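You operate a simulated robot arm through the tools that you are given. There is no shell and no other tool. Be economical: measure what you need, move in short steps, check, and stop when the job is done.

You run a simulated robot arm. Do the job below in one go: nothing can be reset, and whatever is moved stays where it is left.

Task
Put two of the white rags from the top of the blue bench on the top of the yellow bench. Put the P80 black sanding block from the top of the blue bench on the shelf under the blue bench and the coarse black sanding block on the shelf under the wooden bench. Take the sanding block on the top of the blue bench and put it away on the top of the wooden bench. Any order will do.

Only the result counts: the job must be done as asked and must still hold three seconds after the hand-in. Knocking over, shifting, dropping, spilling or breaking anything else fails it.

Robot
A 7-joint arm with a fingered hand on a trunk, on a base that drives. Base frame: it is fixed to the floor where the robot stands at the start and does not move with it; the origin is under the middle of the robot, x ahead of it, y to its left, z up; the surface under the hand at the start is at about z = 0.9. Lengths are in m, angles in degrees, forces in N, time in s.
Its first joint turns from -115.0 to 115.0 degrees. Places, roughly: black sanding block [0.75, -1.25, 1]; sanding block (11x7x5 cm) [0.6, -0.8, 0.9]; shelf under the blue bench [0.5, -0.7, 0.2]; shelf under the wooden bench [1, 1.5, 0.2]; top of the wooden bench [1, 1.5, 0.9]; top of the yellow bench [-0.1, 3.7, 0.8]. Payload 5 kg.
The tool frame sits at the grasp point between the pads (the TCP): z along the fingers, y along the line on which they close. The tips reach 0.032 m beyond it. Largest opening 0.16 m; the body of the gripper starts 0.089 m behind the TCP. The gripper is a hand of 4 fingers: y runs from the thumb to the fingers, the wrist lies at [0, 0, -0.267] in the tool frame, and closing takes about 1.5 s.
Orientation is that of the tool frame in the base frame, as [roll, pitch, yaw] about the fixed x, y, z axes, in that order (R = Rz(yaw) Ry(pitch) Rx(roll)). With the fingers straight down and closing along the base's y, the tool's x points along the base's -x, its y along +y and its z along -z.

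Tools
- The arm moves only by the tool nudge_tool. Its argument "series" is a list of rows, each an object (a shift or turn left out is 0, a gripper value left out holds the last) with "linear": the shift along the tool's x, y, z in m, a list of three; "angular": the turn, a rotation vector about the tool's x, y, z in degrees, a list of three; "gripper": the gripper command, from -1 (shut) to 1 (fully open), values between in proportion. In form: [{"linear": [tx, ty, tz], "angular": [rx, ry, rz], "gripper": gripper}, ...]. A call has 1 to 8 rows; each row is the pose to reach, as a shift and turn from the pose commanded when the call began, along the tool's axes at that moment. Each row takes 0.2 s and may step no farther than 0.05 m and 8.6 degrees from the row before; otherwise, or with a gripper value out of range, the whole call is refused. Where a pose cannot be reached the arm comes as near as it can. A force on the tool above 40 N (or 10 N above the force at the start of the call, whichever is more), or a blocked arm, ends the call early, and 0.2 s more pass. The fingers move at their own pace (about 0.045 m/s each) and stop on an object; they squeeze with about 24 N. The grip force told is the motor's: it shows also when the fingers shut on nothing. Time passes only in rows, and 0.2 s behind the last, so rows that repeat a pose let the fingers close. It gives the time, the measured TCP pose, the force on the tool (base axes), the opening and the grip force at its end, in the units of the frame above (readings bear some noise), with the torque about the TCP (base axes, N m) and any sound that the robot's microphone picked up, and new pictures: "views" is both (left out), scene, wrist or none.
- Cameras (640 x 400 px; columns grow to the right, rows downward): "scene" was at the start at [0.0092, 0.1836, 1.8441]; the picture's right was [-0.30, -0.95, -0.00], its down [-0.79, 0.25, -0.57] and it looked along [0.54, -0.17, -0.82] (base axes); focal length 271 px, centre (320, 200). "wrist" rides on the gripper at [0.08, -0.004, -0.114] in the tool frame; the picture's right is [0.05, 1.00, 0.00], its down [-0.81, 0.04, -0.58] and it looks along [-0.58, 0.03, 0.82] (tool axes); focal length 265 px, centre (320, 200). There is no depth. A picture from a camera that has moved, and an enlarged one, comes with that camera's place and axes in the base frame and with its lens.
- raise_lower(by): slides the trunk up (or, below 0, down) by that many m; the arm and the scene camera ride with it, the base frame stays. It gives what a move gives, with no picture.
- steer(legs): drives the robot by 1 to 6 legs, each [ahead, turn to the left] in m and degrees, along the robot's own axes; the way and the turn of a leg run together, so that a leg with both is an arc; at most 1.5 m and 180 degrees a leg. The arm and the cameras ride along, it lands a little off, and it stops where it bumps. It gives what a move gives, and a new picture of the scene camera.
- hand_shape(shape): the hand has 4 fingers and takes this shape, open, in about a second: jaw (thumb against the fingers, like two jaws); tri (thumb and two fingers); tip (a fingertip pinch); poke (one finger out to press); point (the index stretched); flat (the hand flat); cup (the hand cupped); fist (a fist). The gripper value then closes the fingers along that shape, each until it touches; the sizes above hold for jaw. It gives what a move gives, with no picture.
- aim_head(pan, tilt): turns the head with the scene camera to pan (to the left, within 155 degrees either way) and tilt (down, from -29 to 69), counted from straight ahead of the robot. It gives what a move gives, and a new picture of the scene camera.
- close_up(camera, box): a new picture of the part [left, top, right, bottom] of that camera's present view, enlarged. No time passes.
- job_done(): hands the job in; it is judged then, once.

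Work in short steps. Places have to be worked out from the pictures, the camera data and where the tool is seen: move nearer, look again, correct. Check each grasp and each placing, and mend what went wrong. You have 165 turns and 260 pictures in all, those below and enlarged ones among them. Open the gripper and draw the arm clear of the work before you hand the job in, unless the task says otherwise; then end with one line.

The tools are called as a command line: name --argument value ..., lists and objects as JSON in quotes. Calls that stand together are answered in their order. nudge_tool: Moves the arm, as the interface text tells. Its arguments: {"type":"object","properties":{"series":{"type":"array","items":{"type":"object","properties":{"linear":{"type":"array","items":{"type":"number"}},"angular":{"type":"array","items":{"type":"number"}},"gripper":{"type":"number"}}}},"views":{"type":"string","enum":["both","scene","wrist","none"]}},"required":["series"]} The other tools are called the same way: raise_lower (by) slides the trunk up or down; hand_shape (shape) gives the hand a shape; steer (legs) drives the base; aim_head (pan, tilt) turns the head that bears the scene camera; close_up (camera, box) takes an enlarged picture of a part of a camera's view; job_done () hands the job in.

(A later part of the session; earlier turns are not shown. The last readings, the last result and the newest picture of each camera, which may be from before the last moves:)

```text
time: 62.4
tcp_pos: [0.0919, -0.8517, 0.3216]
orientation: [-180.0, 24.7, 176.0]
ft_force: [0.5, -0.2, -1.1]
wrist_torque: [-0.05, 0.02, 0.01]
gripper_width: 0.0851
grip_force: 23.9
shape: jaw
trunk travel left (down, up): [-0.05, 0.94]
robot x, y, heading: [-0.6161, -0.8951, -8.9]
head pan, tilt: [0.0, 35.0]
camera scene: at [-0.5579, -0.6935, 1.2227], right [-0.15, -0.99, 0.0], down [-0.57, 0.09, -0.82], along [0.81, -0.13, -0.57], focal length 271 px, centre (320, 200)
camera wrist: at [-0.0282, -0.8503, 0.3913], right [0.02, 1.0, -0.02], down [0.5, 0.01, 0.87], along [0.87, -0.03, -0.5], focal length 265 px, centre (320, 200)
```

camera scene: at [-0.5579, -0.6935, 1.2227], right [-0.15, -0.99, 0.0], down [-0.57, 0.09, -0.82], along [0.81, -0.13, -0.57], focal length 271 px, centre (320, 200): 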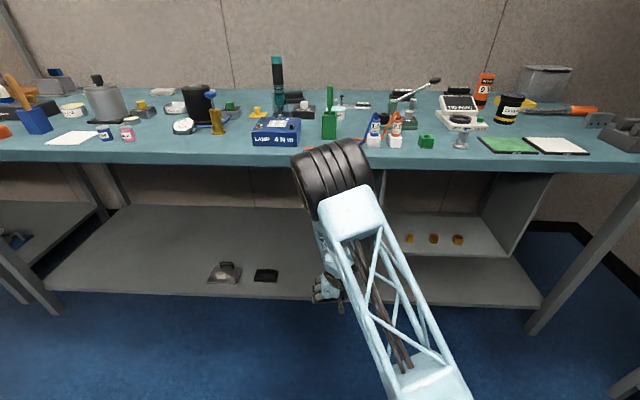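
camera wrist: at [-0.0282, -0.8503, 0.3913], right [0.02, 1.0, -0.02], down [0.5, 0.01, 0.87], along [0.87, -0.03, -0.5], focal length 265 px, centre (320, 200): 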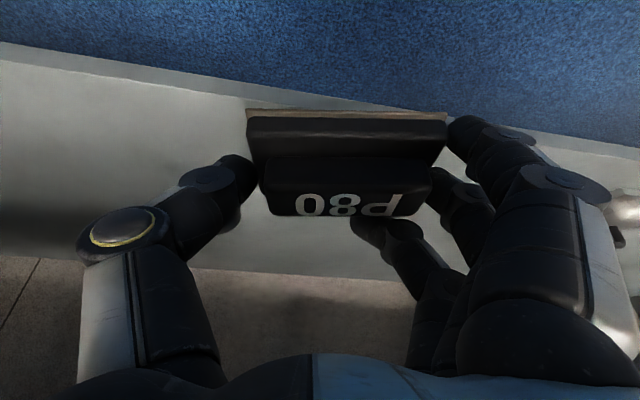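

The shelf edge is where I computed (n≈0.30). Continue 0.17 m inward at this height.

nudge_tool --series '[{"linear": [-0.039, 0.008, 0.018]}, {"linear": [-0.078, 0.016, 0.036]}, {"linear": [-0.117, 0.024, 0.054]}, {"linear": [-0.157, 0.034, 0.073]}]' --views "both"

```text
time: 63.4
tcp_pos: [0.2671, -0.8316, 0.3204]
orientation: [179.9, 24.9, 176.1]
ft_force: [0.4, 0.4, -1.1]
wrist_torque: [-0.07, 0.01, -0.02]
gripper_width: 0.0853
grip_force: 24.2
shape: jaw
trunk travel left (down, up): [-0.05, 0.94]
robot x, y, heading: [-0.6182, -0.8933, -8.8]
head pan, tilt: [0.0, 35.0]
camera scene: at [-0.5579, -0.6935, 1.2228], right [-0.15, -0.99, 0.0], down [-0.57, 0.09, -0.82], along [0.81, -0.13, -0.57], focal length 271 px, centre (320, 200)
camera wrist: at [0.1464, -0.8295, 0.39], right [0.02, 1.0, -0.02], down [0.5, 0.01, 0.87], along [0.87, -0.03, -0.5], focal length 265 px, centre (320, 200)
```

scene: 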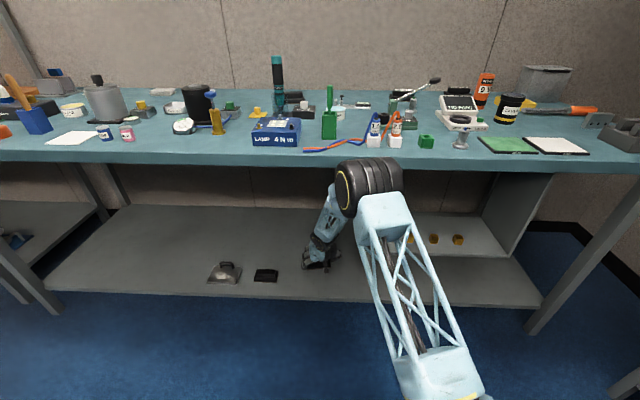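
wrist: 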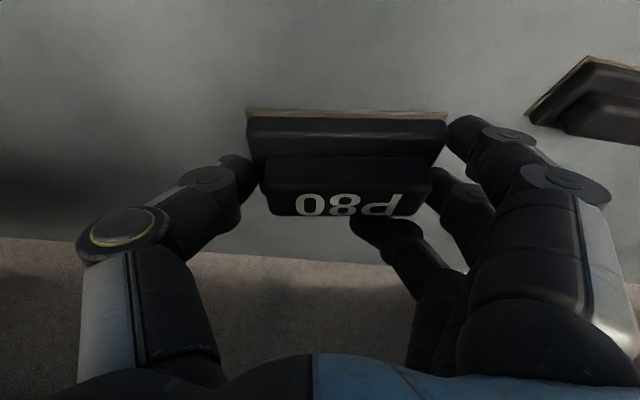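

Position good; the neighbour on the shelf is ~8 cm away from the fingers. Lower gently.

nudge_tool --series '[{"linear": [0.0127, -0.01, 0.0272]}, {"linear": [0.0211, -0.02, 0.0453]}, {"linear": [0.0254, -0.02, 0.0544]}, {"linear": [0.0275, -0.02, 0.0589]}, {"linear": [0.0296, -0.02, 0.0634]}]' --views "wrist"

```text
time: 64.6
tcp_pos: [0.2653, -0.8516, 0.2501]
orientation: [179.9, 24.6, 176.1]
ft_force: [-0.6, 0.2, -1.3]
wrist_torque: [-0.01, 0.03, -0.01]
gripper_width: 0.0849
grip_force: 23.8
shape: jaw
trunk travel left (down, up): [-0.05, 0.94]
robot x, y, heading: [-0.6168, -0.8952, -9.2]
head pan, tilt: [0.0, 35.0]
camera wrist: at [0.1452, -0.8484, 0.3196], right [0.02, 1.0, -0.02], down [0.5, 0.01, 0.87], along [0.87, -0.03, -0.5], focal length 265 px, centre (320, 200)
```

wrist: 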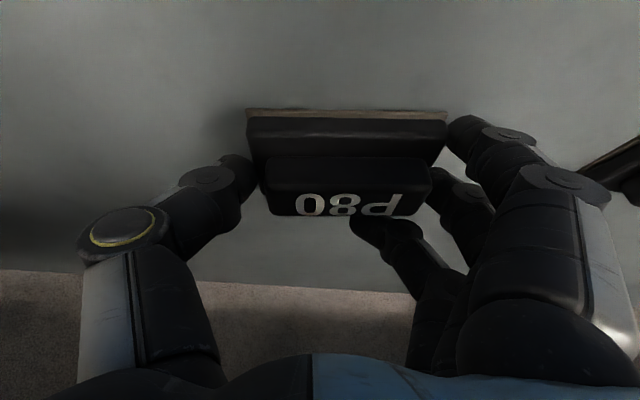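

No contact yet; a few more millimetres at a time.

nudge_tool --series '[{"linear": [0.0021, 0, 0.0045]}, {"linear": [0.0042, 0, 0.0091]}, {"linear": [0.0063, 0, 0.0136]}, {"linear": [0.0085, 0, 0.0181]}]' --views "wrist"

```text
time: 65.6
tcp_pos: [0.2656, -0.8505, 0.2324]
orientation: [179.9, 24.7, 176.1]
ft_force: [-0.1, 0.6, -1.1]
wrist_torque: [-0.04, 0.0, 0.0]
gripper_width: 0.0852
grip_force: 23.8
shape: jaw
trunk travel left (down, up): [-0.05, 0.94]
robot x, y, heading: [-0.6154, -0.895, -8.6]
head pan, tilt: [0.0, 35.0]
camera wrist: at [0.1452, -0.848, 0.3018], right [0.02, 1.0, -0.02], down [0.5, 0.01, 0.87], along [0.87, -0.03, -0.5], focal length 265 px, centre (320, 200)
```

wrist: 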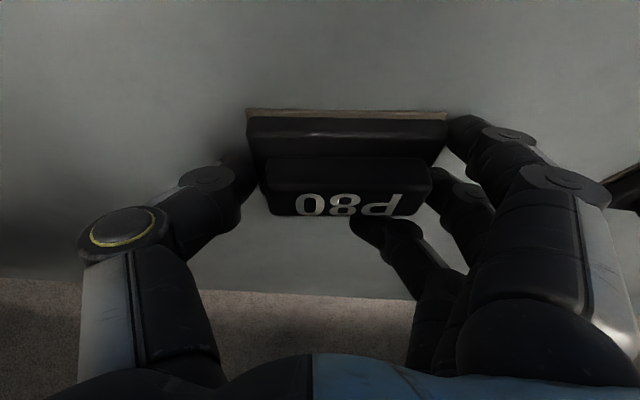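

nudge_tool --series '[{"linear": [0.0021, 0, 0.0045]}, {"linear": [0.0042, 0, 0.0091]}, {"linear": [0.0063, 0, 0.0136]}, {"linear": [0.0085, 0, 0.0181]}, {"linear": [0.0106, 0, 0.0227]}, {"linear": [0.0127, 0, 0.0272]}]' --views "wrist"

```text
time: 66.5
tcp_pos: [0.2679, -0.8511, 0.2239]
orientation: [179.8, 25.2, 176.0]
ft_force: [-14.9, -2.7, 28.8]
wrist_torque: [2.16, 0.72, 1.13]
gripper_width: 0.084
grip_force: 23.9
shape: jaw
trunk travel left (down, up): [-0.05, 0.94]
robot x, y, heading: [-0.6199, -0.8938, -8.8]
head pan, tilt: [0.0, 35.0]
stopped in row 4: the force on the tool passed its limit at 46 N (the readings are from after the stop); the commanded pose is now the measured one
camera wrist: at [0.1472, -0.8478, 0.2925], right [0.02, 1.0, -0.02], down [0.49, 0.01, 0.87], along [0.87, -0.03, -0.49], focal length 265 px, centre (320, 200)
```

wrist: 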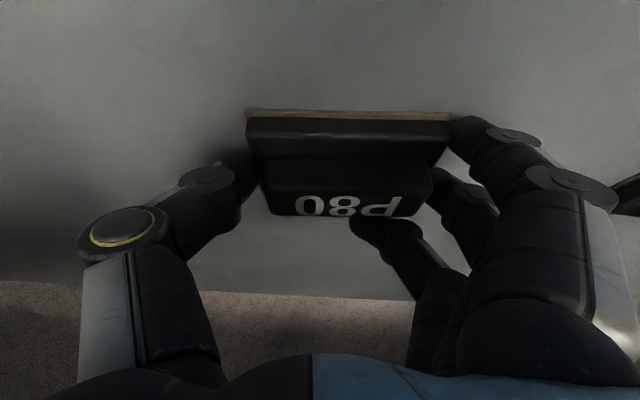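

Contact with the shelf (z≈0.18). Ease up 3 mm and open.

nudge_tool --series '[{"linear": [-0.0013, 0, -0.0027], "gripper": -1}, {"linear": [-0.0013, 0, -0.0027], "gripper": 0}, {"linear": [-0.0013, 0, -0.0027], "gripper": 1}, {"linear": [-0.0013, 0, -0.0027], "gripper": 1}, {"linear": [-0.0013, 0, -0.0027], "gripper": 1}, {"linear": [-0.0013, 0, -0.0027], "gripper": 1}, {"linear": [-0.0013, 0, -0.0027], "gripper": 1}]' --views "wrist"

```text
time: 68.1
tcp_pos: [0.2675, -0.8489, 0.2233]
orientation: [179.8, 25.1, 176.0]
ft_force: [0.2, 0.0, -0.1]
wrist_torque: [0.01, 0.03, 0.0]
gripper_width: 0.1599
grip_force: 0.1
shape: jaw
trunk travel left (down, up): [-0.05, 0.94]
robot x, y, heading: [-0.6176, -0.8928, -8.9]
head pan, tilt: [0.0, 35.0]
camera wrist: at [0.1472, -0.8466, 0.2919], right [0.02, 1.0, -0.02], down [0.5, 0.01, 0.87], along [0.87, -0.03, -0.5], focal length 265 px, centre (320, 200)
```

wrist: 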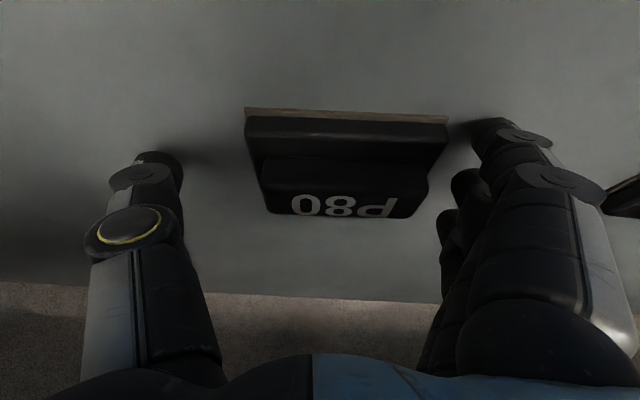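

Released. Lift straight up 9 cm then withdraw.

nudge_tool --series '[{"linear": [-0.013, 0, -0.027]}, {"linear": [-0.026, 0, -0.054]}, {"linear": [-0.038, 0, -0.0815]}, {"linear": [0.002, 0, -0.1]}, {"linear": [0.042, 0, -0.118]}, {"linear": [0.082, 0, -0.136]}, {"linear": [0.122, 0, -0.155]}, {"linear": [0.162, 0, -0.174]}]' --views "none"

nudge_tool --series '[{"linear": [0.04, 0, -0.019]}, {"linear": [0.08, 0, -0.038]}, {"linear": [0.12, 0, -0.056]}]' --views "scene"

```text
time: 69.9
tcp_pos: [0.0468, -0.8377, 0.3137]
orientation: [179.9, 25.1, 175.8]
ft_force: [0.2, -0.4, 0.4]
wrist_torque: [0.02, -0.01, 0.01]
gripper_width: 0.1598
grip_force: 0.1
shape: jaw
trunk travel left (down, up): [-0.05, 0.94]
robot x, y, heading: [-0.6157, -0.8982, -8.9]
head pan, tilt: [0.0, 35.0]
```

```text
time: 70.7
tcp_pos: [-0.083, -0.8251, 0.3133]
orientation: [179.8, 25.1, 176.0]
ft_force: [-0.1, -0.3, 0.3]
wrist_torque: [0.0, 0.01, 0.03]
gripper_width: 0.16
grip_force: 0.1
shape: jaw
trunk travel left (down, up): [-0.05, 0.94]
robot x, y, heading: [-0.6189, -0.8924, -8.9]
head pan, tilt: [0.0, 35.0]
camera scene: at [-0.5575, -0.6939, 1.2228], right [-0.16, -0.99, 0.0], down [-0.57, 0.09, -0.82], along [0.81, -0.13, -0.57], focal length 271 px, centre (320, 200)
```

scene: 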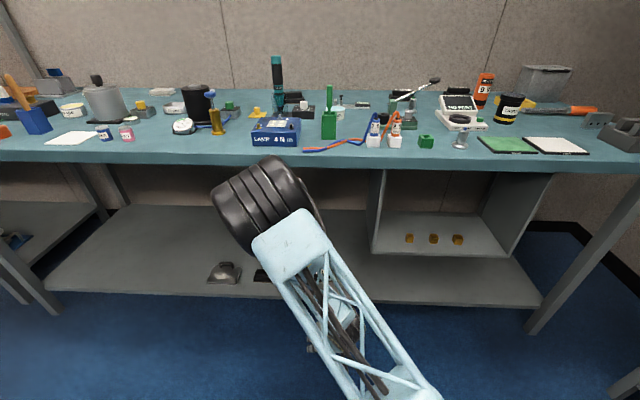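

P80 placed on the shelf. Raise the trunk back and go for COARSE.

raise_lower --by 0.4

raise_lower --by 0.3

nudge_tool --series '[{"linear": [-0.02, 0, -0.043]}, {"linear": [-0.04, 0, -0.086]}, {"linear": [-0.06, 0, -0.13]}, {"linear": [-0.08, 0, -0.172]}]' --views "none"

steer --legs '[[0.42, 0]]'

```text
time: 74.5
tcp_pos: [-0.0829, -0.825, 0.713]
orientation: [179.8, 25.1, 176.0]
ft_force: [0.8, 0.2, -0.2]
wrist_torque: [0.0, 0.0, 0.01]
gripper_width: 0.1601
grip_force: 0.2
shape: jaw
trunk travel left (down, up): [-0.45, 0.54]
robot x, y, heading: [-0.6181, -0.8911, -8.6]
head pan, tilt: [0.0, 35.0]
```

```text
time: 77.5
tcp_pos: [-0.0833, -0.8242, 1.013]
orientation: [179.9, 25.1, 176.0]
ft_force: [0.4, 0.5, 0.4]
wrist_torque: [-0.01, -0.01, 0.04]
gripper_width: 0.1601
grip_force: 0.0
shape: jaw
trunk travel left (down, up): [-0.75, 0.24]
robot x, y, heading: [-0.6194, -0.8923, -8.9]
head pan, tilt: [0.0, 35.0]
```

```text
time: 78.5
tcp_pos: [-0.0852, -0.8265, 1.2058]
orientation: [179.8, 25.1, 175.9]
ft_force: [-0.9, -0.3, 0.6]
wrist_torque: [0.0, -0.03, 0.0]
gripper_width: 0.16
grip_force: 0.0
shape: jaw
trunk travel left (down, up): [-0.75, 0.24]
robot x, y, heading: [-0.6219, -0.8971, -8.9]
head pan, tilt: [0.0, 35.0]
```

```text
time: 81.1
tcp_pos: [0.3402, -0.8952, 1.2058]
orientation: [179.7, 25.1, 175.8]
ft_force: [0.4, -0.6, 0.1]
wrist_torque: [-0.01, 0.05, 0.02]
gripper_width: 0.1603
grip_force: 0.1
shape: jaw
trunk travel left (down, up): [-0.75, 0.24]
robot x, y, heading: [-0.1905, -0.958, -8.9]
head pan, tilt: [0.0, 35.0]
camera scene: at [-0.1316, -0.7609, 1.9227], right [-0.16, -0.99, 0.0], down [-0.57, 0.09, -0.82], along [0.81, -0.13, -0.57], focal length 271 px, centre (320, 200)
```

scene: 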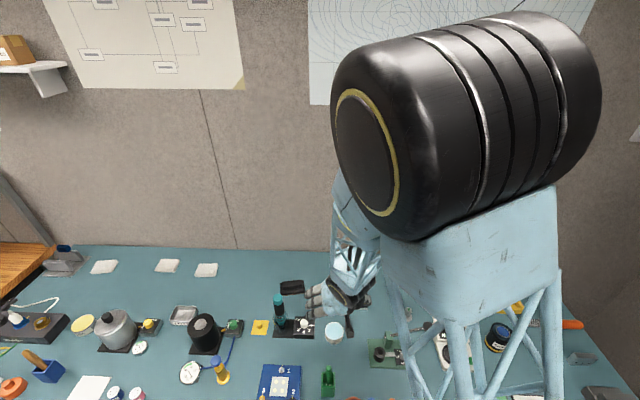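

nudge_tool --series '[{"linear": [-0.011, -0.047, 0.005]}, {"linear": [-0.022, -0.094, 0.01]}, {"linear": [-0.033, -0.141, 0.015]}, {"linear": [-0.044, -0.188, 0.021]}, {"linear": [-0.056, -0.235, 0.026]}, {"linear": [-0.067, -0.282, 0.031]}, {"linear": [-0.079, -0.329, 0.036]}, {"linear": [-0.0906, -0.376, 0.042]}]' --views "none"

nudge_tool --series '[{"linear": [-0.031, -0.031, 0.0145]}, {"linear": [-0.062, -0.062, 0.029]}, {"linear": [-0.093, -0.094, 0.0435]}, {"linear": [-0.124, -0.125, 0.058]}, {"linear": [-0.155, -0.156, 0.0725]}, {"linear": [-0.187, -0.188, 0.087]}]' --views "both"

```text
time: 83.1
tcp_pos: [0.4953, -0.936, 1.2062]
orientation: [179.9, 25.3, -151.7]
ft_force: [0.2, 0.4, 0.1]
wrist_torque: [-0.02, 0.02, 0.01]
gripper_width: 0.1598
grip_force: 0.0
shape: jaw
trunk travel left (down, up): [-0.75, 0.24]
robot x, y, heading: [-0.1908, -0.9615, -9.1]
head pan, tilt: [0.0, 35.0]
stopped in row 8: the arm was blocked; the commanded pose is now the measured one
```

```text
time: 84.5
tcp_pos: [0.7655, -1.0089, 1.1999]
orientation: [179.8, 25.0, -151.9]
ft_force: [1.0, 0.0, 1.5]
wrist_torque: [-0.01, 0.03, -0.02]
gripper_width: 0.1599
grip_force: 0.1
shape: jaw
trunk travel left (down, up): [-0.75, 0.24]
robot x, y, heading: [-0.1941, -0.9578, -9.0]
head pan, tilt: [0.0, 35.0]
camera scene: at [-0.1309, -0.7608, 1.9226], right [-0.16, -0.99, 0.0], down [-0.57, 0.09, -0.82], along [0.81, -0.13, -0.57], focal length 271 px, centre (320, 200)
camera wrist: at [0.6615, -1.0706, 1.269], right [-0.51, 0.86, -0.02], down [0.42, 0.27, 0.87], along [0.75, 0.44, -0.5], focal length 265 px, centre (320, 200)
```

scene: 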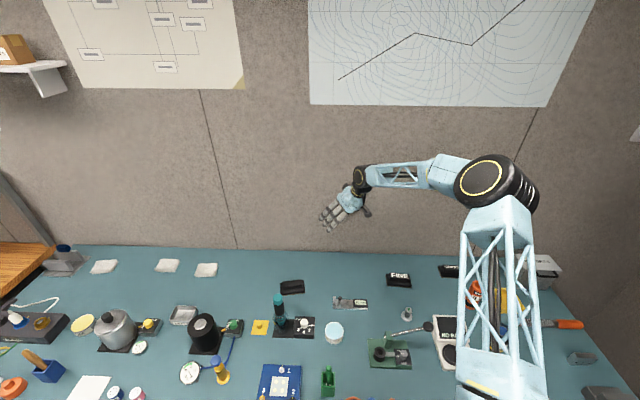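
wrist: 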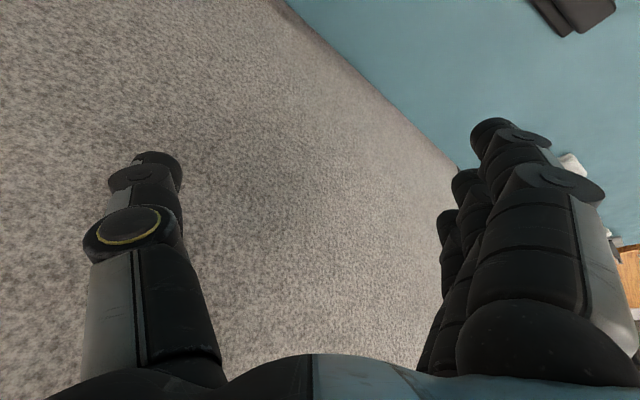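

The arm ran into a limit and the yaw turned to 208°. It's free now; I'll untilt and back from the wall, then correct the yaw.

nudge_tool --series '[{"linear": [0.03, 0, -0.014], "angular": [0, 8.3, 0]}, {"linear": [0.06, 0, -0.028], "angular": [0, 16.6, 0]}, {"linear": [0.1, 0, -0.042], "angular": [0, 24.9, 0]}]' --views "none"

nudge_tool --series '[{"linear": [0, -0.03, 0], "angular": [0, 0, 8]}, {"linear": [0, -0.06, 0], "angular": [0, 0, 16]}, {"linear": [0, -0.09, 0], "angular": [0, 0, 24]}, {"linear": [0, -0.12, 0], "angular": [0, 0, 32]}]' --views "both"

```text
time: 85.3
tcp_pos: [0.672, -1.061, 1.1982]
orientation: [179.8, 0.1, -151.9]
ft_force: [-0.4, -0.7, 0.0]
wrist_torque: [0.01, 0.01, -0.01]
gripper_width: 0.16
grip_force: 0.0
shape: jaw
trunk travel left (down, up): [-0.75, 0.24]
robot x, y, heading: [-0.1939, -0.9612, -9.1]
head pan, tilt: [0.0, 35.0]
```

```text
time: 86.3
tcp_pos: [0.7258, -1.1638, 1.1973]
orientation: [179.8, 0.1, 176.0]
ft_force: [0.0, 0.2, -0.1]
wrist_torque: [0.05, 0.01, 0.01]
gripper_width: 0.16
grip_force: 0.1
shape: jaw
trunk travel left (down, up): [-0.75, 0.24]
robot x, y, heading: [-0.1928, -0.9618, -9.3]
head pan, tilt: [0.0, 35.0]
camera scene: at [-0.1317, -0.7615, 1.9228], right [-0.16, -0.99, 0.0], down [-0.57, 0.09, -0.82], along [0.81, -0.13, -0.57], focal length 271 px, centre (320, 200)
camera wrist: at [0.6462, -1.1642, 1.3108], right [0.02, 1.0, 0.0], down [0.82, -0.02, 0.58], along [0.58, -0.01, -0.82], focal length 265 px, centre (320, 200)
```

scene: 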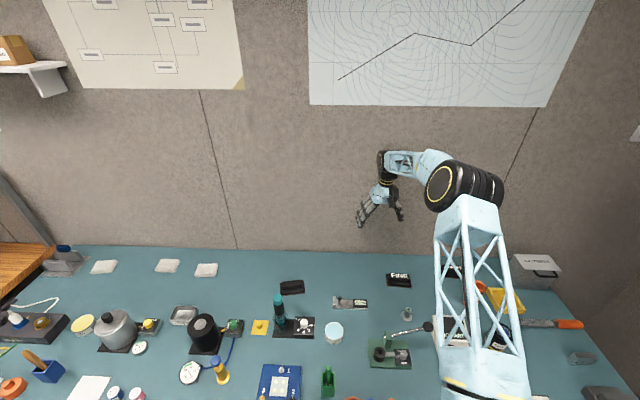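
wrist: 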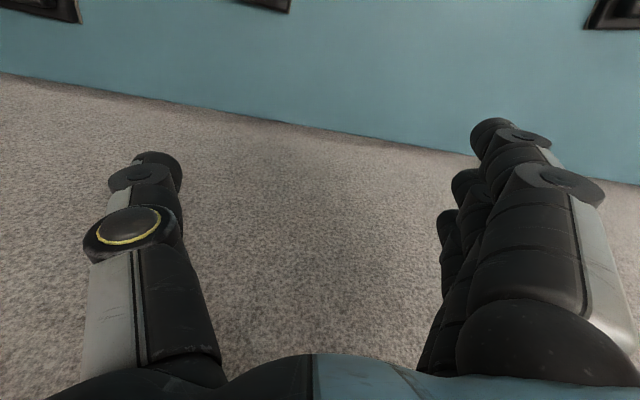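

nudge_tool --series '[{"linear": [0.016, -0.041, 0]}, {"linear": [0.032, -0.082, 0]}, {"linear": [0.048, -0.122, 0]}, {"linear": [0.064, -0.163, 0]}, {"linear": [0.08, -0.204, 0]}, {"linear": [0.096, -0.245, 0]}, {"linear": [0.112, -0.285, 0]}, {"linear": [0.128, -0.326, 0]}]' --views "wrist"

```text
time: 88.1
tcp_pos: [0.5742, -1.482, 1.2016]
orientation: [179.6, 0.1, 176.2]
ft_force: [-0.2, -0.2, 0.7]
wrist_torque: [0.06, -0.02, -0.01]
gripper_width: 0.1599
grip_force: 0.0
shape: jaw
trunk travel left (down, up): [-0.75, 0.24]
robot x, y, heading: [-0.1931, -0.9614, -9.1]
head pan, tilt: [0.0, 35.0]
camera wrist: at [0.4945, -1.4823, 1.315], right [0.01, 1.0, 0.01], down [0.82, -0.02, 0.58], along [0.58, 0.0, -0.82], focal length 265 px, centre (320, 200)
```

wrist: 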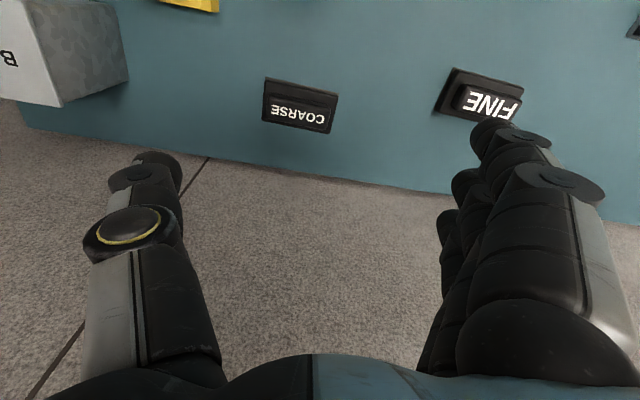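

COARSE at about (0.606, -1.51), long axis ~15° — align the yaw, move over it; then tilt.

nudge_tool --series '[{"linear": [-0.017, -0.013, 0.03], "angular": [0, 0, 5]}, {"linear": [-0.034, -0.026, 0.06], "angular": [0, 0, 10.5]}]' --views "none"

nudge_tool --series '[{"linear": [0, 0, 0.01], "angular": [0, -8.3, 0]}, {"linear": [0, 0, 0.03], "angular": [0, -16.6, 0]}, {"linear": [0, 0, 0.06], "angular": [0, -24.9, 0]}]' --views "both"

```text
time: 88.7
tcp_pos: [0.6082, -1.5064, 1.1402]
orientation: [179.7, 0.1, 165.5]
ft_force: [0.2, -0.1, 0.1]
wrist_torque: [-0.01, 0.01, -0.01]
gripper_width: 0.16
grip_force: 0.1
shape: jaw
trunk travel left (down, up): [-0.75, 0.24]
robot x, y, heading: [-0.192, -0.9557, -9.5]
head pan, tilt: [0.0, 35.0]
```

```text
time: 89.5
tcp_pos: [0.6117, -1.507, 1.0796]
orientation: [179.6, 25.1, 165.5]
ft_force: [-0.6, -0.2, 0.2]
wrist_torque: [0.01, -0.02, 0.02]
gripper_width: 0.16
grip_force: 0.1
shape: jaw
trunk travel left (down, up): [-0.75, 0.24]
robot x, y, heading: [-0.1949, -0.9607, -9.5]
head pan, tilt: [0.0, 35.0]
camera scene: at [-0.1329, -0.7628, 1.9231], right [-0.16, -0.99, 0.0], down [-0.57, 0.09, -0.82], along [0.81, -0.13, -0.57], focal length 271 px, centre (320, 200)
camera wrist: at [0.4922, -1.4825, 1.148], right [0.2, 0.98, -0.02], down [0.49, -0.09, 0.87], along [0.85, -0.18, -0.49], focal length 265 px, centre (320, 200)
```

scene: 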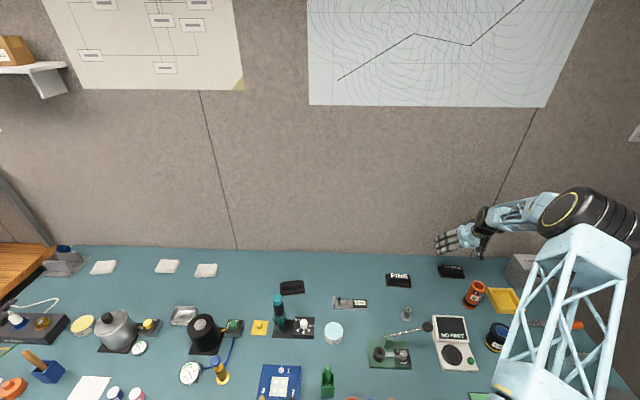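
wrist: 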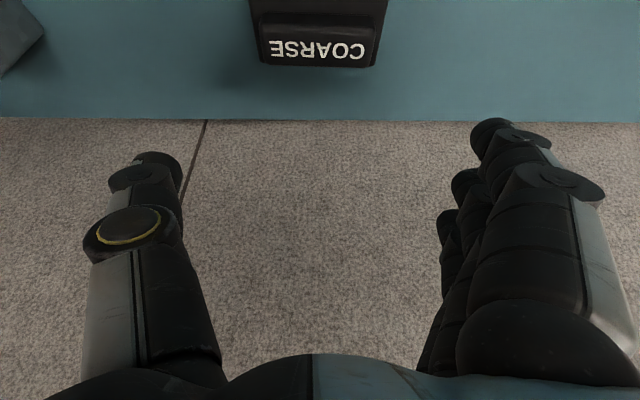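

Aligned. Descend to z≈0.945, a touch nearer the robot than the P80 grasp.

nudge_tool --series '[{"linear": [0.02, 0, 0.036]}, {"linear": [0.04, 0, 0.073]}, {"linear": [0.052, 0, 0.096]}, {"linear": [0.064, 0, 0.119]}]' --views "wrist"

nudge_tool --series '[{"gripper": -1}, {"gripper": -1}, {"gripper": -1}, {"gripper": -1}, {"gripper": -1}, {"gripper": -1}, {"gripper": -1}, {"gripper": -1}]' --views "wrist"

```text
time: 90.5
tcp_pos: [0.6035, -1.5071, 0.9413]
orientation: [179.6, 25.0, 165.5]
ft_force: [0.4, 0.4, 0.6]
wrist_torque: [0.01, 0.02, 0.01]
gripper_width: 0.1598
grip_force: 0.1
shape: jaw
trunk travel left (down, up): [-0.75, 0.24]
robot x, y, heading: [-0.1937, -0.9567, -9.1]
head pan, tilt: [0.0, 35.0]
camera wrist: at [0.4853, -1.4822, 1.0114], right [0.2, 0.98, -0.02], down [0.49, -0.09, 0.87], along [0.85, -0.18, -0.5], focal length 265 px, centre (320, 200)
```

wrist: 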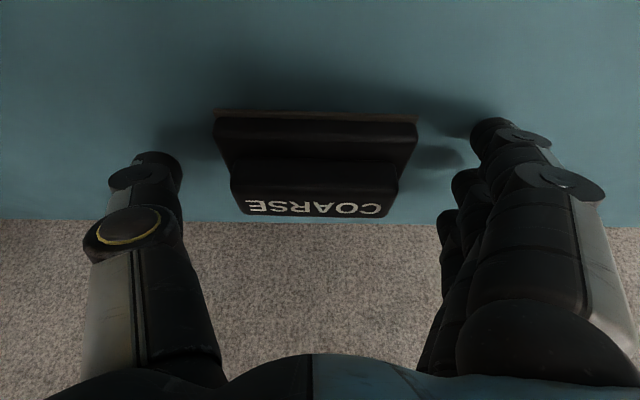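

```text
time: 92.3
tcp_pos: [0.6039, -1.5076, 0.9461]
orientation: [179.8, 25.2, 165.5]
ft_force: [2.3, -6.6, 17.2]
wrist_torque: [0.32, -0.31, -0.29]
gripper_width: 0.0788
grip_force: 24.2
shape: jaw
trunk travel left (down, up): [-0.75, 0.24]
robot x, y, heading: [-0.1966, -0.9586, -9.2]
head pan, tilt: [0.0, 35.0]
camera wrist: at [0.4849, -1.4831, 1.0144], right [0.2, 0.98, -0.02], down [0.49, -0.08, 0.87], along [0.85, -0.19, -0.49], focal length 265 px, centre (320, 200)
```

wrist: 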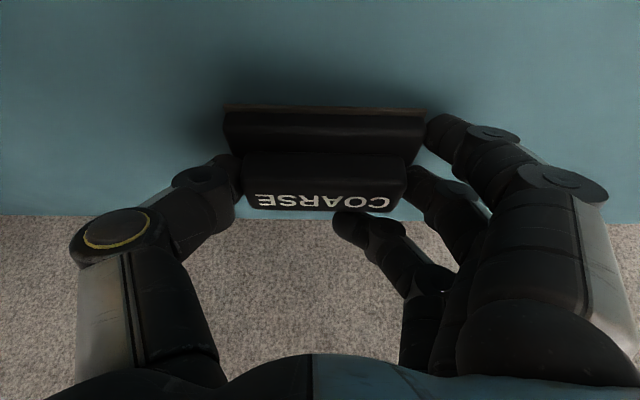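

Gripped at both ends. Lift and check.

nudge_tool --series '[{"linear": [-0.0085, 0, -0.018]}, {"linear": [-0.017, 0, -0.036]}, {"linear": [-0.034, 0, -0.0725]}, {"linear": [-0.051, 0, -0.109]}, {"linear": [-0.068, 0, -0.145]}, {"linear": [-0.085, 0, -0.181]}, {"linear": [-0.1, 0, -0.214]}]' --views "wrist"

```text
time: 93.9
tcp_pos: [0.6068, -1.504, 1.1795]
orientation: [179.6, 24.9, 165.5]
ft_force: [0.3, 0.0, -1.7]
wrist_torque: [0.02, 0.0, 0.02]
gripper_width: 0.0784
grip_force: 24.6
shape: jaw
trunk travel left (down, up): [-0.75, 0.24]
robot x, y, heading: [-0.1957, -0.9619, -9.2]
head pan, tilt: [0.0, 35.0]
camera wrist: at [0.4874, -1.4798, 1.2494], right [0.2, 0.98, -0.02], down [0.49, -0.09, 0.87], along [0.85, -0.18, -0.5], focal length 265 px, centre (320, 200)
```

wrist: 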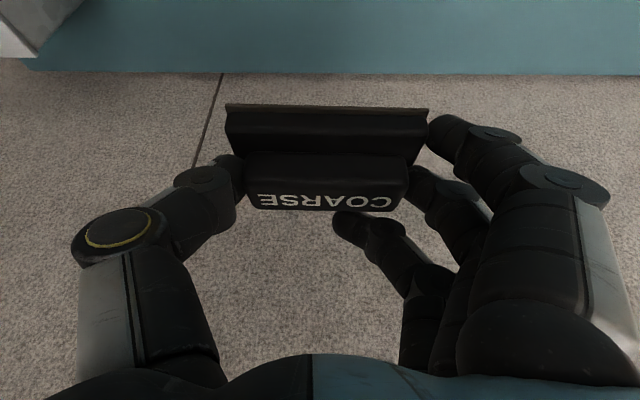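

COARSE is held. Draw the arm in front of the robot in two calls.

nudge_tool --series '[{"linear": [0.027, 0.035, -0.0125]}, {"linear": [0.054, 0.07, -0.025]}, {"linear": [0.081, 0.105, -0.0375]}, {"linear": [0.108, 0.14, -0.05]}, {"linear": [0.135, 0.175, -0.0625]}, {"linear": [0.163, 0.21, -0.075]}, {"linear": [0.19, 0.245, -0.0875]}, {"linear": [0.217, 0.28, -0.1]}]' --views "none"

nudge_tool --series '[{"linear": [0.029, 0.035, -0.0135]}, {"linear": [0.058, 0.07, -0.027]}, {"linear": [0.087, 0.105, -0.0405]}, {"linear": [0.115, 0.14, -0.054]}]' --views "both"

```text
time: 95.7
tcp_pos: [0.4386, -1.1764, 1.1818]
orientation: [179.8, 25.0, 165.5]
ft_force: [-0.9, -0.4, -1.5]
wrist_torque: [-0.01, 0.01, -0.02]
gripper_width: 0.0779
grip_force: 23.8
shape: jaw
trunk travel left (down, up): [-0.75, 0.24]
robot x, y, heading: [-0.191, -0.962, -9.1]
head pan, tilt: [0.0, 35.0]
```

```text
time: 96.9
tcp_pos: [0.348, -1.0493, 1.1825]
orientation: [179.8, 25.0, 160.1]
ft_force: [-0.2, 0.3, -1.5]
wrist_torque: [-0.07, 0.01, -0.01]
gripper_width: 0.0779
grip_force: 23.3
shape: jaw
trunk travel left (down, up): [-0.75, 0.24]
robot x, y, heading: [-0.1942, -0.9616, -8.7]
head pan, tilt: [0.0, 35.0]
stopped in row 4: the arm was blocked; the commanded pose is now the measured one
camera scene: at [-0.1322, -0.7588, 1.9225], right [-0.16, -0.99, 0.0], down [-0.57, 0.09, -0.82], along [0.81, -0.13, -0.57], focal length 271 px, centre (320, 200)
camera wrist: at [0.2324, -1.0146, 1.2502], right [0.29, 0.96, -0.02], down [0.48, -0.13, 0.87], along [0.83, -0.26, -0.5], focal length 265 px, centre (320, 200)
```

scene: 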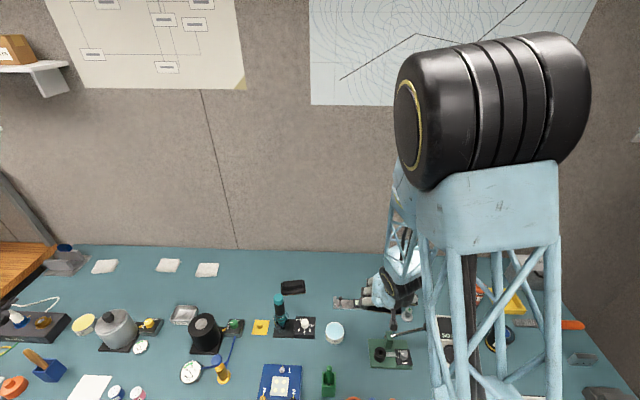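
wrist: 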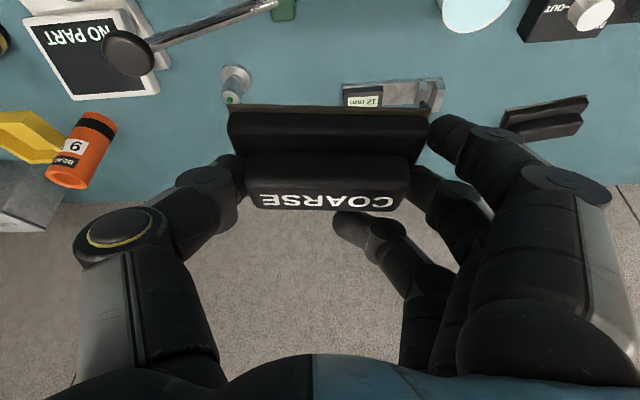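

A joint limit stops further compaction, but this pose is fine to drive with. Back 0.3, turn left to run along the benches, and look at the wooden bench's shelf.

steer --legs '[[-0.3, 0], [0, 88], [1.1, 0], [1.0, 0]]'

aim_head --pan -60 --tilt 45

```text
time: 112.7
tcp_pos: [0.1621, 1.6342, 1.181]
orientation: [179.7, 24.9, -115.7]
ft_force: [0.1, 0.4, -1.8]
wrist_torque: [-0.02, 0.0, 0.01]
gripper_width: 0.0775
grip_force: 23.7
shape: jaw
trunk travel left (down, up): [-0.75, 0.24]
robot x, y, heading: [0.0167, 1.107, 74.8]
head pan, tilt: [0.0, 35.0]
camera scene: at [-0.1739, 1.1888, 1.9227], right [0.97, -0.26, 0.0], down [-0.15, -0.55, -0.82], along [0.21, 0.79, -0.57], focal length 271 px, centre (320, 200)
```

scene: 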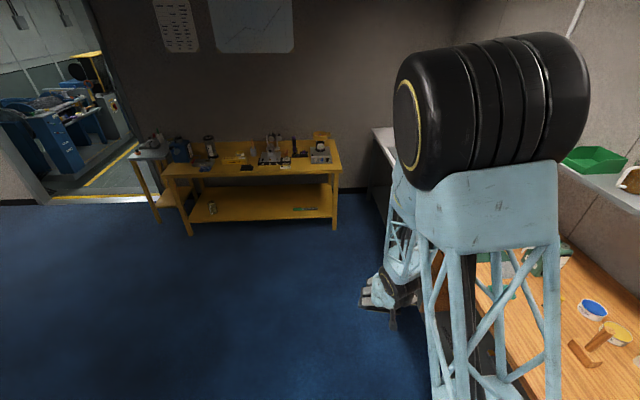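

```text
time: 114.0
tcp_pos: [0.1622, 1.6331, 1.1809]
orientation: [179.7, 24.9, -115.7]
ft_force: [0.5, -0.5, -2.1]
wrist_torque: [-0.04, -0.01, 0.03]
gripper_width: 0.0778
grip_force: 23.9
shape: jaw
trunk travel left (down, up): [-0.75, 0.24]
robot x, y, heading: [0.0147, 1.1082, 74.7]
head pan, tilt: [-60.0, 45.0]
camera scene: at [-0.1184, 1.1242, 1.908], right [0.26, -0.97, 0.0], down [-0.68, -0.18, -0.71], along [0.68, 0.18, -0.71], focal length 271 px, centre (320, 200)
```

scene: 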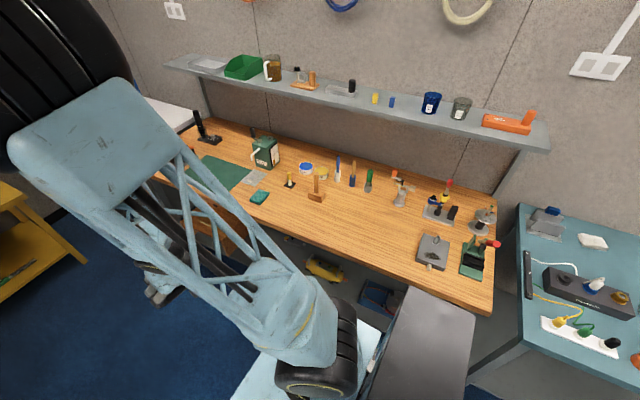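

Wooden shelf holds a blue item (y≈0.92), a yellow item (y≈1.35) and boxes (y≈2.2). I'll go on 0.5, turn to face the bench, back off, then lower and look.

steer --legs '[[0.5, 0], [0, -86], [-0.26, 0]]'

raise_lower --by -0.4

raise_lower --by -0.3

aim_head --pan 0 --tilt 35

```text
time: 122.3
tcp_pos: [0.4338, 1.5076, 1.1822]
orientation: [179.6, 25.2, 155.1]
ft_force: [0.2, 0.4, -1.5]
wrist_torque: [-0.01, 0.01, -0.02]
gripper_width: 0.0777
grip_force: 24.0
shape: jaw
trunk travel left (down, up): [-0.75, 0.24]
robot x, y, heading: [-0.0894, 1.6449, -14.0]
head pan, tilt: [-60.0, 45.0]
camera scene: at [-0.0811, 1.7843, 1.908], right [-0.96, -0.27, 0.0], down [-0.19, 0.68, -0.71], along [0.19, -0.68, -0.71], focal length 271 px, centre (320, 200)
```

scene: 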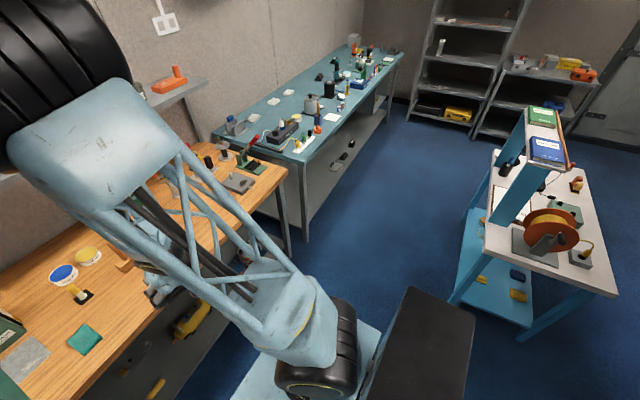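

```text
time: 126.2
tcp_pos: [0.4366, 1.5078, 0.7808]
orientation: [179.7, 25.0, 155.1]
ft_force: [-0.6, -0.3, -0.6]
wrist_torque: [-0.01, 0.0, -0.03]
gripper_width: 0.0777
grip_force: 23.8
shape: jaw
trunk travel left (down, up): [-0.35, 0.64]
robot x, y, heading: [-0.0969, 1.6463, -14.3]
head pan, tilt: [-60.0, 45.0]
```

```text
time: 129.2
tcp_pos: [0.4367, 1.5084, 0.482]
orientation: [179.8, 25.0, 155.1]
ft_force: [0.3, 0.1, -0.7]
wrist_torque: [0.02, 0.02, 0.0]
gripper_width: 0.0775
grip_force: 23.5
shape: jaw
trunk travel left (down, up): [-0.05, 0.94]
robot x, y, heading: [-0.0967, 1.647, -14.3]
head pan, tilt: [-60.0, 45.0]
```

```text
time: 130.5
tcp_pos: [0.4351, 1.5078, 0.4813]
orientation: [179.7, 24.9, 155.1]
ft_force: [0.3, -0.3, -1.4]
wrist_torque: [-0.01, 0.01, 0.01]
gripper_width: 0.0779
grip_force: 24.5
shape: jaw
trunk travel left (down, up): [-0.05, 0.94]
robot x, y, heading: [-0.0949, 1.6443, -14.4]
head pan, tilt: [0.0, 35.0]
camera scene: at [-0.0163, 1.8403, 1.2227], right [-0.25, -0.97, 0.0], down [-0.56, 0.14, -0.82], along [0.79, -0.2, -0.57], focal length 271 px, centre (320, 200)
```

scene: 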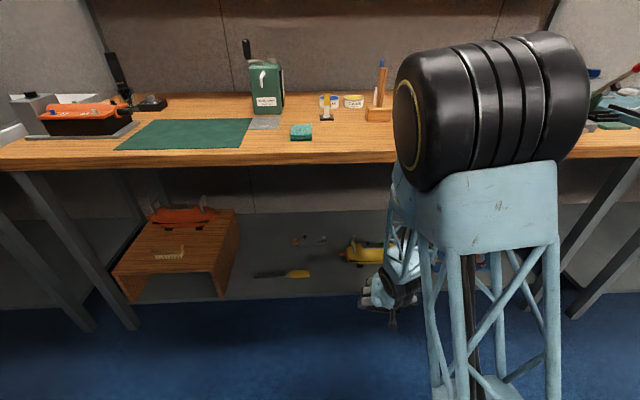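

Shelf seen: yellow tool (front n≈0.55), chisel at y≈1.68+, front strip free. Target about (0.733, 1.42). Lower the hand first, then look.

nudge_tool --series '[{"linear": [0.019, 0, 0.041]}, {"linear": [0.038, 0, 0.0815]}, {"linear": [0.057, 0, 0.122]}, {"linear": [0.076, 0, 0.163]}]' --views "both"

```text
time: 131.5
tcp_pos: [0.4351, 1.5074, 0.3013]
orientation: [179.7, 25.1, 154.9]
ft_force: [1.0, 0.0, -1.0]
wrist_torque: [-0.01, 0.06, 0.01]
gripper_width: 0.0773
grip_force: 24.2
shape: jaw
trunk travel left (down, up): [-0.05, 0.94]
robot x, y, heading: [-0.0927, 1.6467, -13.9]
head pan, tilt: [0.0, 35.0]
camera scene: at [-0.0169, 1.8403, 1.223], right [-0.25, -0.97, 0.0], down [-0.56, 0.14, -0.82], along [0.79, -0.2, -0.57], focal length 271 px, centre (320, 200)
camera wrist: at [0.3238, 1.553, 0.3701], right [0.38, 0.93, -0.02], down [0.46, -0.17, 0.87], along [0.8, -0.34, -0.5], focal length 265 px, centre (320, 200)
```

scene: 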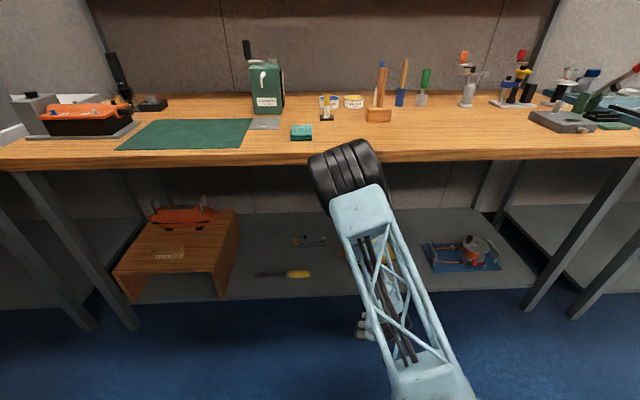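
wrist: 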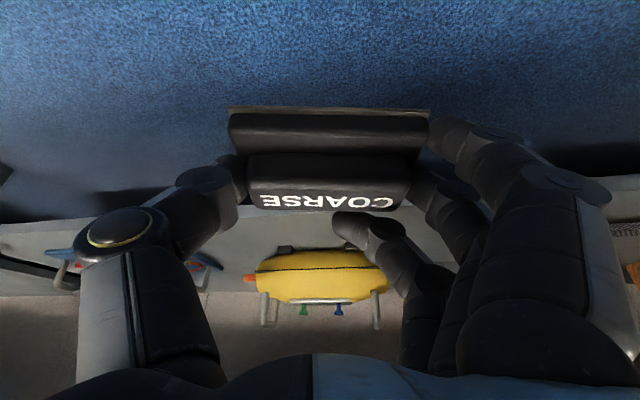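

Yellow tool's front is at n≈0.53; I'll aim at (0.748, 1.50), between it and the chisel, near the shelf front.

nudge_tool --series '[{"linear": [-0.0325, 0.0156, 0.0152]}, {"linear": [-0.065, 0.031, 0.03]}, {"linear": [-0.0975, 0.047, 0.0455]}, {"linear": [-0.13, 0.0625, 0.0607]}, {"linear": [-0.1625, 0.078, 0.0758]}, {"linear": [-0.195, 0.094, 0.091]}, {"linear": [-0.2275, 0.109, 0.106]}, {"linear": [-0.26, 0.125, 0.1213]}]' --views "both"

```text
time: 133.3
tcp_pos: [0.7501, 1.5026, 0.302]
orientation: [179.7, 25.0, 155.1]
ft_force: [0.6, -0.4, -1.0]
wrist_torque: [-0.04, 0.03, -0.01]
gripper_width: 0.0773
grip_force: 23.8
shape: jaw
trunk travel left (down, up): [-0.05, 0.94]
robot x, y, heading: [-0.0942, 1.6502, -14.1]
head pan, tilt: [0.0, 35.0]
camera scene: at [-0.0164, 1.8405, 1.2228], right [-0.25, -0.97, 0.0], down [-0.56, 0.14, -0.82], along [0.79, -0.2, -0.57], focal length 271 px, centre (320, 200)
camera wrist: at [0.6384, 1.5483, 0.3712], right [0.38, 0.93, -0.02], down [0.47, -0.17, 0.87], along [0.8, -0.34, -0.5], focal length 265 px, centre (320, 200)
```

scene: 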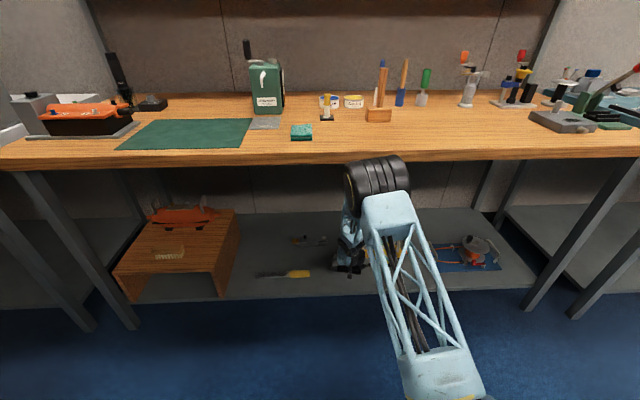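
wrist: 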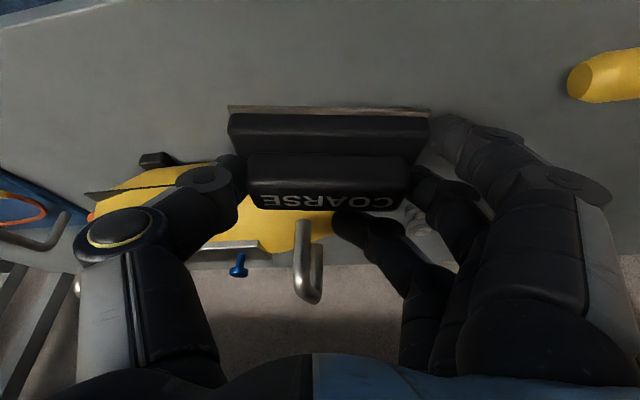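

Clear below. Lower, then creep to contact.

nudge_tool --series '[{"linear": [0.0127, 0, 0.0272]}, {"linear": [0.0211, 0, 0.0453]}, {"linear": [0.0254, 0, 0.0544]}, {"linear": [0.0275, 0, 0.0589]}, {"linear": [0.0296, 0, 0.0634]}, {"linear": [0.0317, 0, 0.068]}, {"linear": [0.0338, 0, 0.0725]}, {"linear": [0.0359, 0, 0.077]}]' --views "wrist"

```text
time: 135.0
tcp_pos: [0.75, 1.5022, 0.2245]
orientation: [179.7, 25.3, 155.0]
ft_force: [-18.3, 3.2, 30.3]
wrist_torque: [0.41, 0.05, 0.34]
gripper_width: 0.0764
grip_force: 23.6
shape: jaw
trunk travel left (down, up): [-0.05, 0.94]
robot x, y, heading: [-0.0929, 1.6492, -14.4]
head pan, tilt: [0.0, 35.0]
stopped in row 8: the force on the tool passed its limit at 48 N (the readings are from after the stop); the commanded pose is now the measured one
camera wrist: at [0.6379, 1.5484, 0.2936], right [0.38, 0.93, -0.02], down [0.46, -0.17, 0.87], along [0.8, -0.34, -0.49], focal length 265 px, centre (320, 200)
```

wrist: 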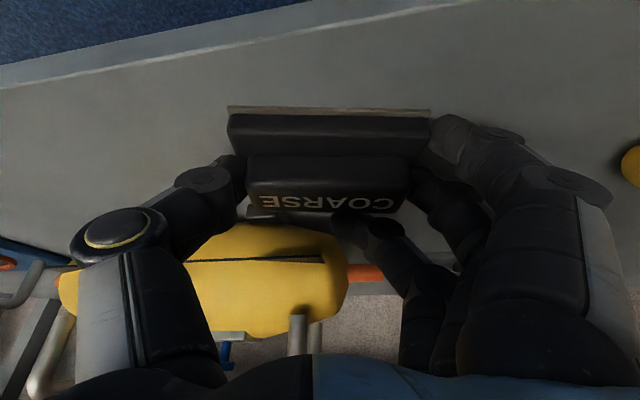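

Contact. Ease up 3 mm and release.

nudge_tool --series '[{"linear": [-0.0013, 0, -0.0027], "gripper": -1}, {"linear": [-0.0013, 0, -0.0027], "gripper": 0}, {"linear": [-0.0013, 0, -0.0027], "gripper": 1}, {"linear": [-0.0013, 0, -0.0027], "gripper": 1}, {"linear": [-0.0013, 0, -0.0027], "gripper": 1}, {"linear": [-0.0013, 0, -0.0027], "gripper": 1}, {"linear": [-0.0013, 0, -0.0027], "gripper": 1}]' --views "wrist"

```text
time: 136.6
tcp_pos: [0.7499, 1.5028, 0.2244]
orientation: [179.7, 25.1, 155.1]
ft_force: [0.3, 0.5, 0.1]
wrist_torque: [0.02, -0.05, -0.02]
gripper_width: 0.1599
grip_force: 0.0
shape: jaw
trunk travel left (down, up): [-0.05, 0.94]
robot x, y, heading: [-0.0947, 1.6481, -14.3]
head pan, tilt: [0.0, 35.0]
camera wrist: at [0.6385, 1.5486, 0.2937], right [0.38, 0.93, -0.02], down [0.46, -0.17, 0.87], along [0.8, -0.34, -0.49], focal length 265 px, centre (320, 200)
```

wrist: 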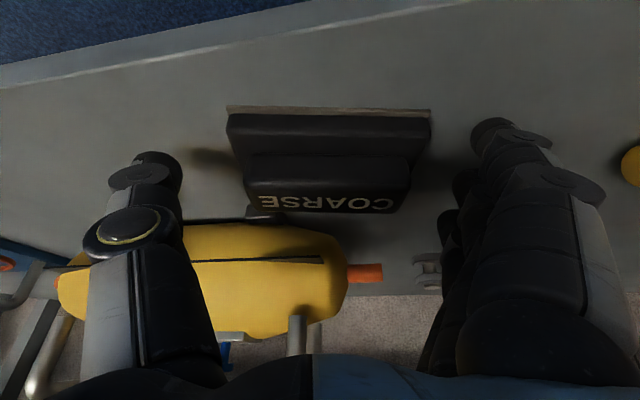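

Placed. Lift straight up, withdraw, and check with the scene view.

nudge_tool --series '[{"linear": [-0.013, 0, -0.027]}, {"linear": [-0.026, 0, -0.054]}, {"linear": [-0.038, 0, -0.0815]}, {"linear": [0.002, 0, -0.1]}, {"linear": [0.042, 0, -0.118]}, {"linear": [0.082, 0, -0.136]}, {"linear": [0.122, 0, -0.155]}, {"linear": [0.162, 0, -0.174]}]' --views "none"

nudge_tool --series '[{"linear": [0.04, 0, -0.019]}, {"linear": [0.08, 0, -0.038]}, {"linear": [0.12, 0, -0.056]}]' --views "none"

steer --legs '[[-0.15, 0]]'

raise_lower --by 0.4

raise_lower --by 0.3

```text
time: 138.4
tcp_pos: [0.5489, 1.5947, 0.3148]
orientation: [179.7, 25.2, 155.1]
ft_force: [0.1, -0.4, 0.0]
wrist_torque: [0.03, -0.02, -0.01]
gripper_width: 0.1599
grip_force: 0.1
shape: jaw
trunk travel left (down, up): [-0.05, 0.94]
robot x, y, heading: [-0.0937, 1.6476, -14.1]
head pan, tilt: [0.0, 35.0]
```

```text
time: 139.2
tcp_pos: [0.4305, 1.6493, 0.3163]
orientation: [179.6, 25.3, 155.0]
ft_force: [0.0, -0.7, -0.2]
wrist_torque: [0.0, -0.03, 0.01]
gripper_width: 0.16
grip_force: 0.0
shape: jaw
trunk travel left (down, up): [-0.05, 0.94]
robot x, y, heading: [-0.0917, 1.6471, -14.3]
head pan, tilt: [0.0, 35.0]
```

```text
time: 140.6
tcp_pos: [0.2851, 1.6882, 0.3173]
orientation: [179.7, 25.2, 155.4]
ft_force: [1.1, 0.0, -0.7]
wrist_torque: [0.0, 0.0, 0.03]
gripper_width: 0.1599
grip_force: 0.0
shape: jaw
trunk travel left (down, up): [-0.05, 0.94]
robot x, y, heading: [-0.2387, 1.6841, -13.9]
head pan, tilt: [0.0, 35.0]
camera scene: at [-0.1635, 1.8778, 1.2227], right [-0.24, -0.97, 0.0], down [-0.56, 0.14, -0.82], along [0.79, -0.2, -0.57], focal length 271 px, centre (320, 200)
```

scene: 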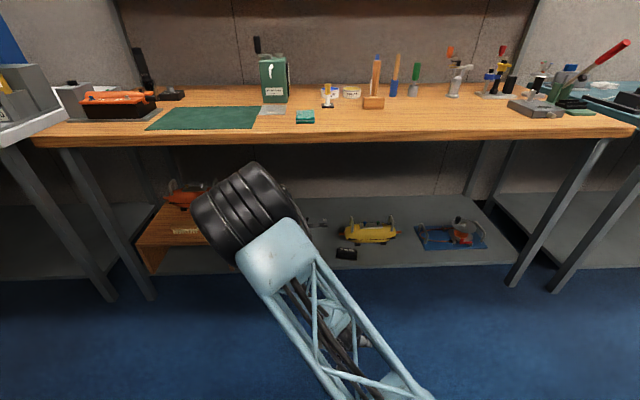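

```text
time: 144.4
tcp_pos: [0.2849, 1.6893, 0.7165]
orientation: [179.7, 25.2, 155.4]
ft_force: [-0.4, -0.1, 0.3]
wrist_torque: [0.01, -0.04, -0.04]
gripper_width: 0.1599
grip_force: 0.0
shape: jaw
trunk travel left (down, up): [-0.45, 0.54]
robot x, y, heading: [-0.2404, 1.6817, -14.1]
head pan, tilt: [0.0, 35.0]
```

```text
time: 147.4
tcp_pos: [0.2853, 1.688, 1.0178]
orientation: [179.8, 25.2, 155.4]
ft_force: [1.0, 0.2, -0.4]
wrist_torque: [0.01, 0.01, 0.02]
gripper_width: 0.1598
grip_force: 0.1
shape: jaw
trunk travel left (down, up): [-0.75, 0.24]
robot x, y, heading: [-0.2412, 1.6824, -13.8]
head pan, tilt: [0.0, 35.0]
```

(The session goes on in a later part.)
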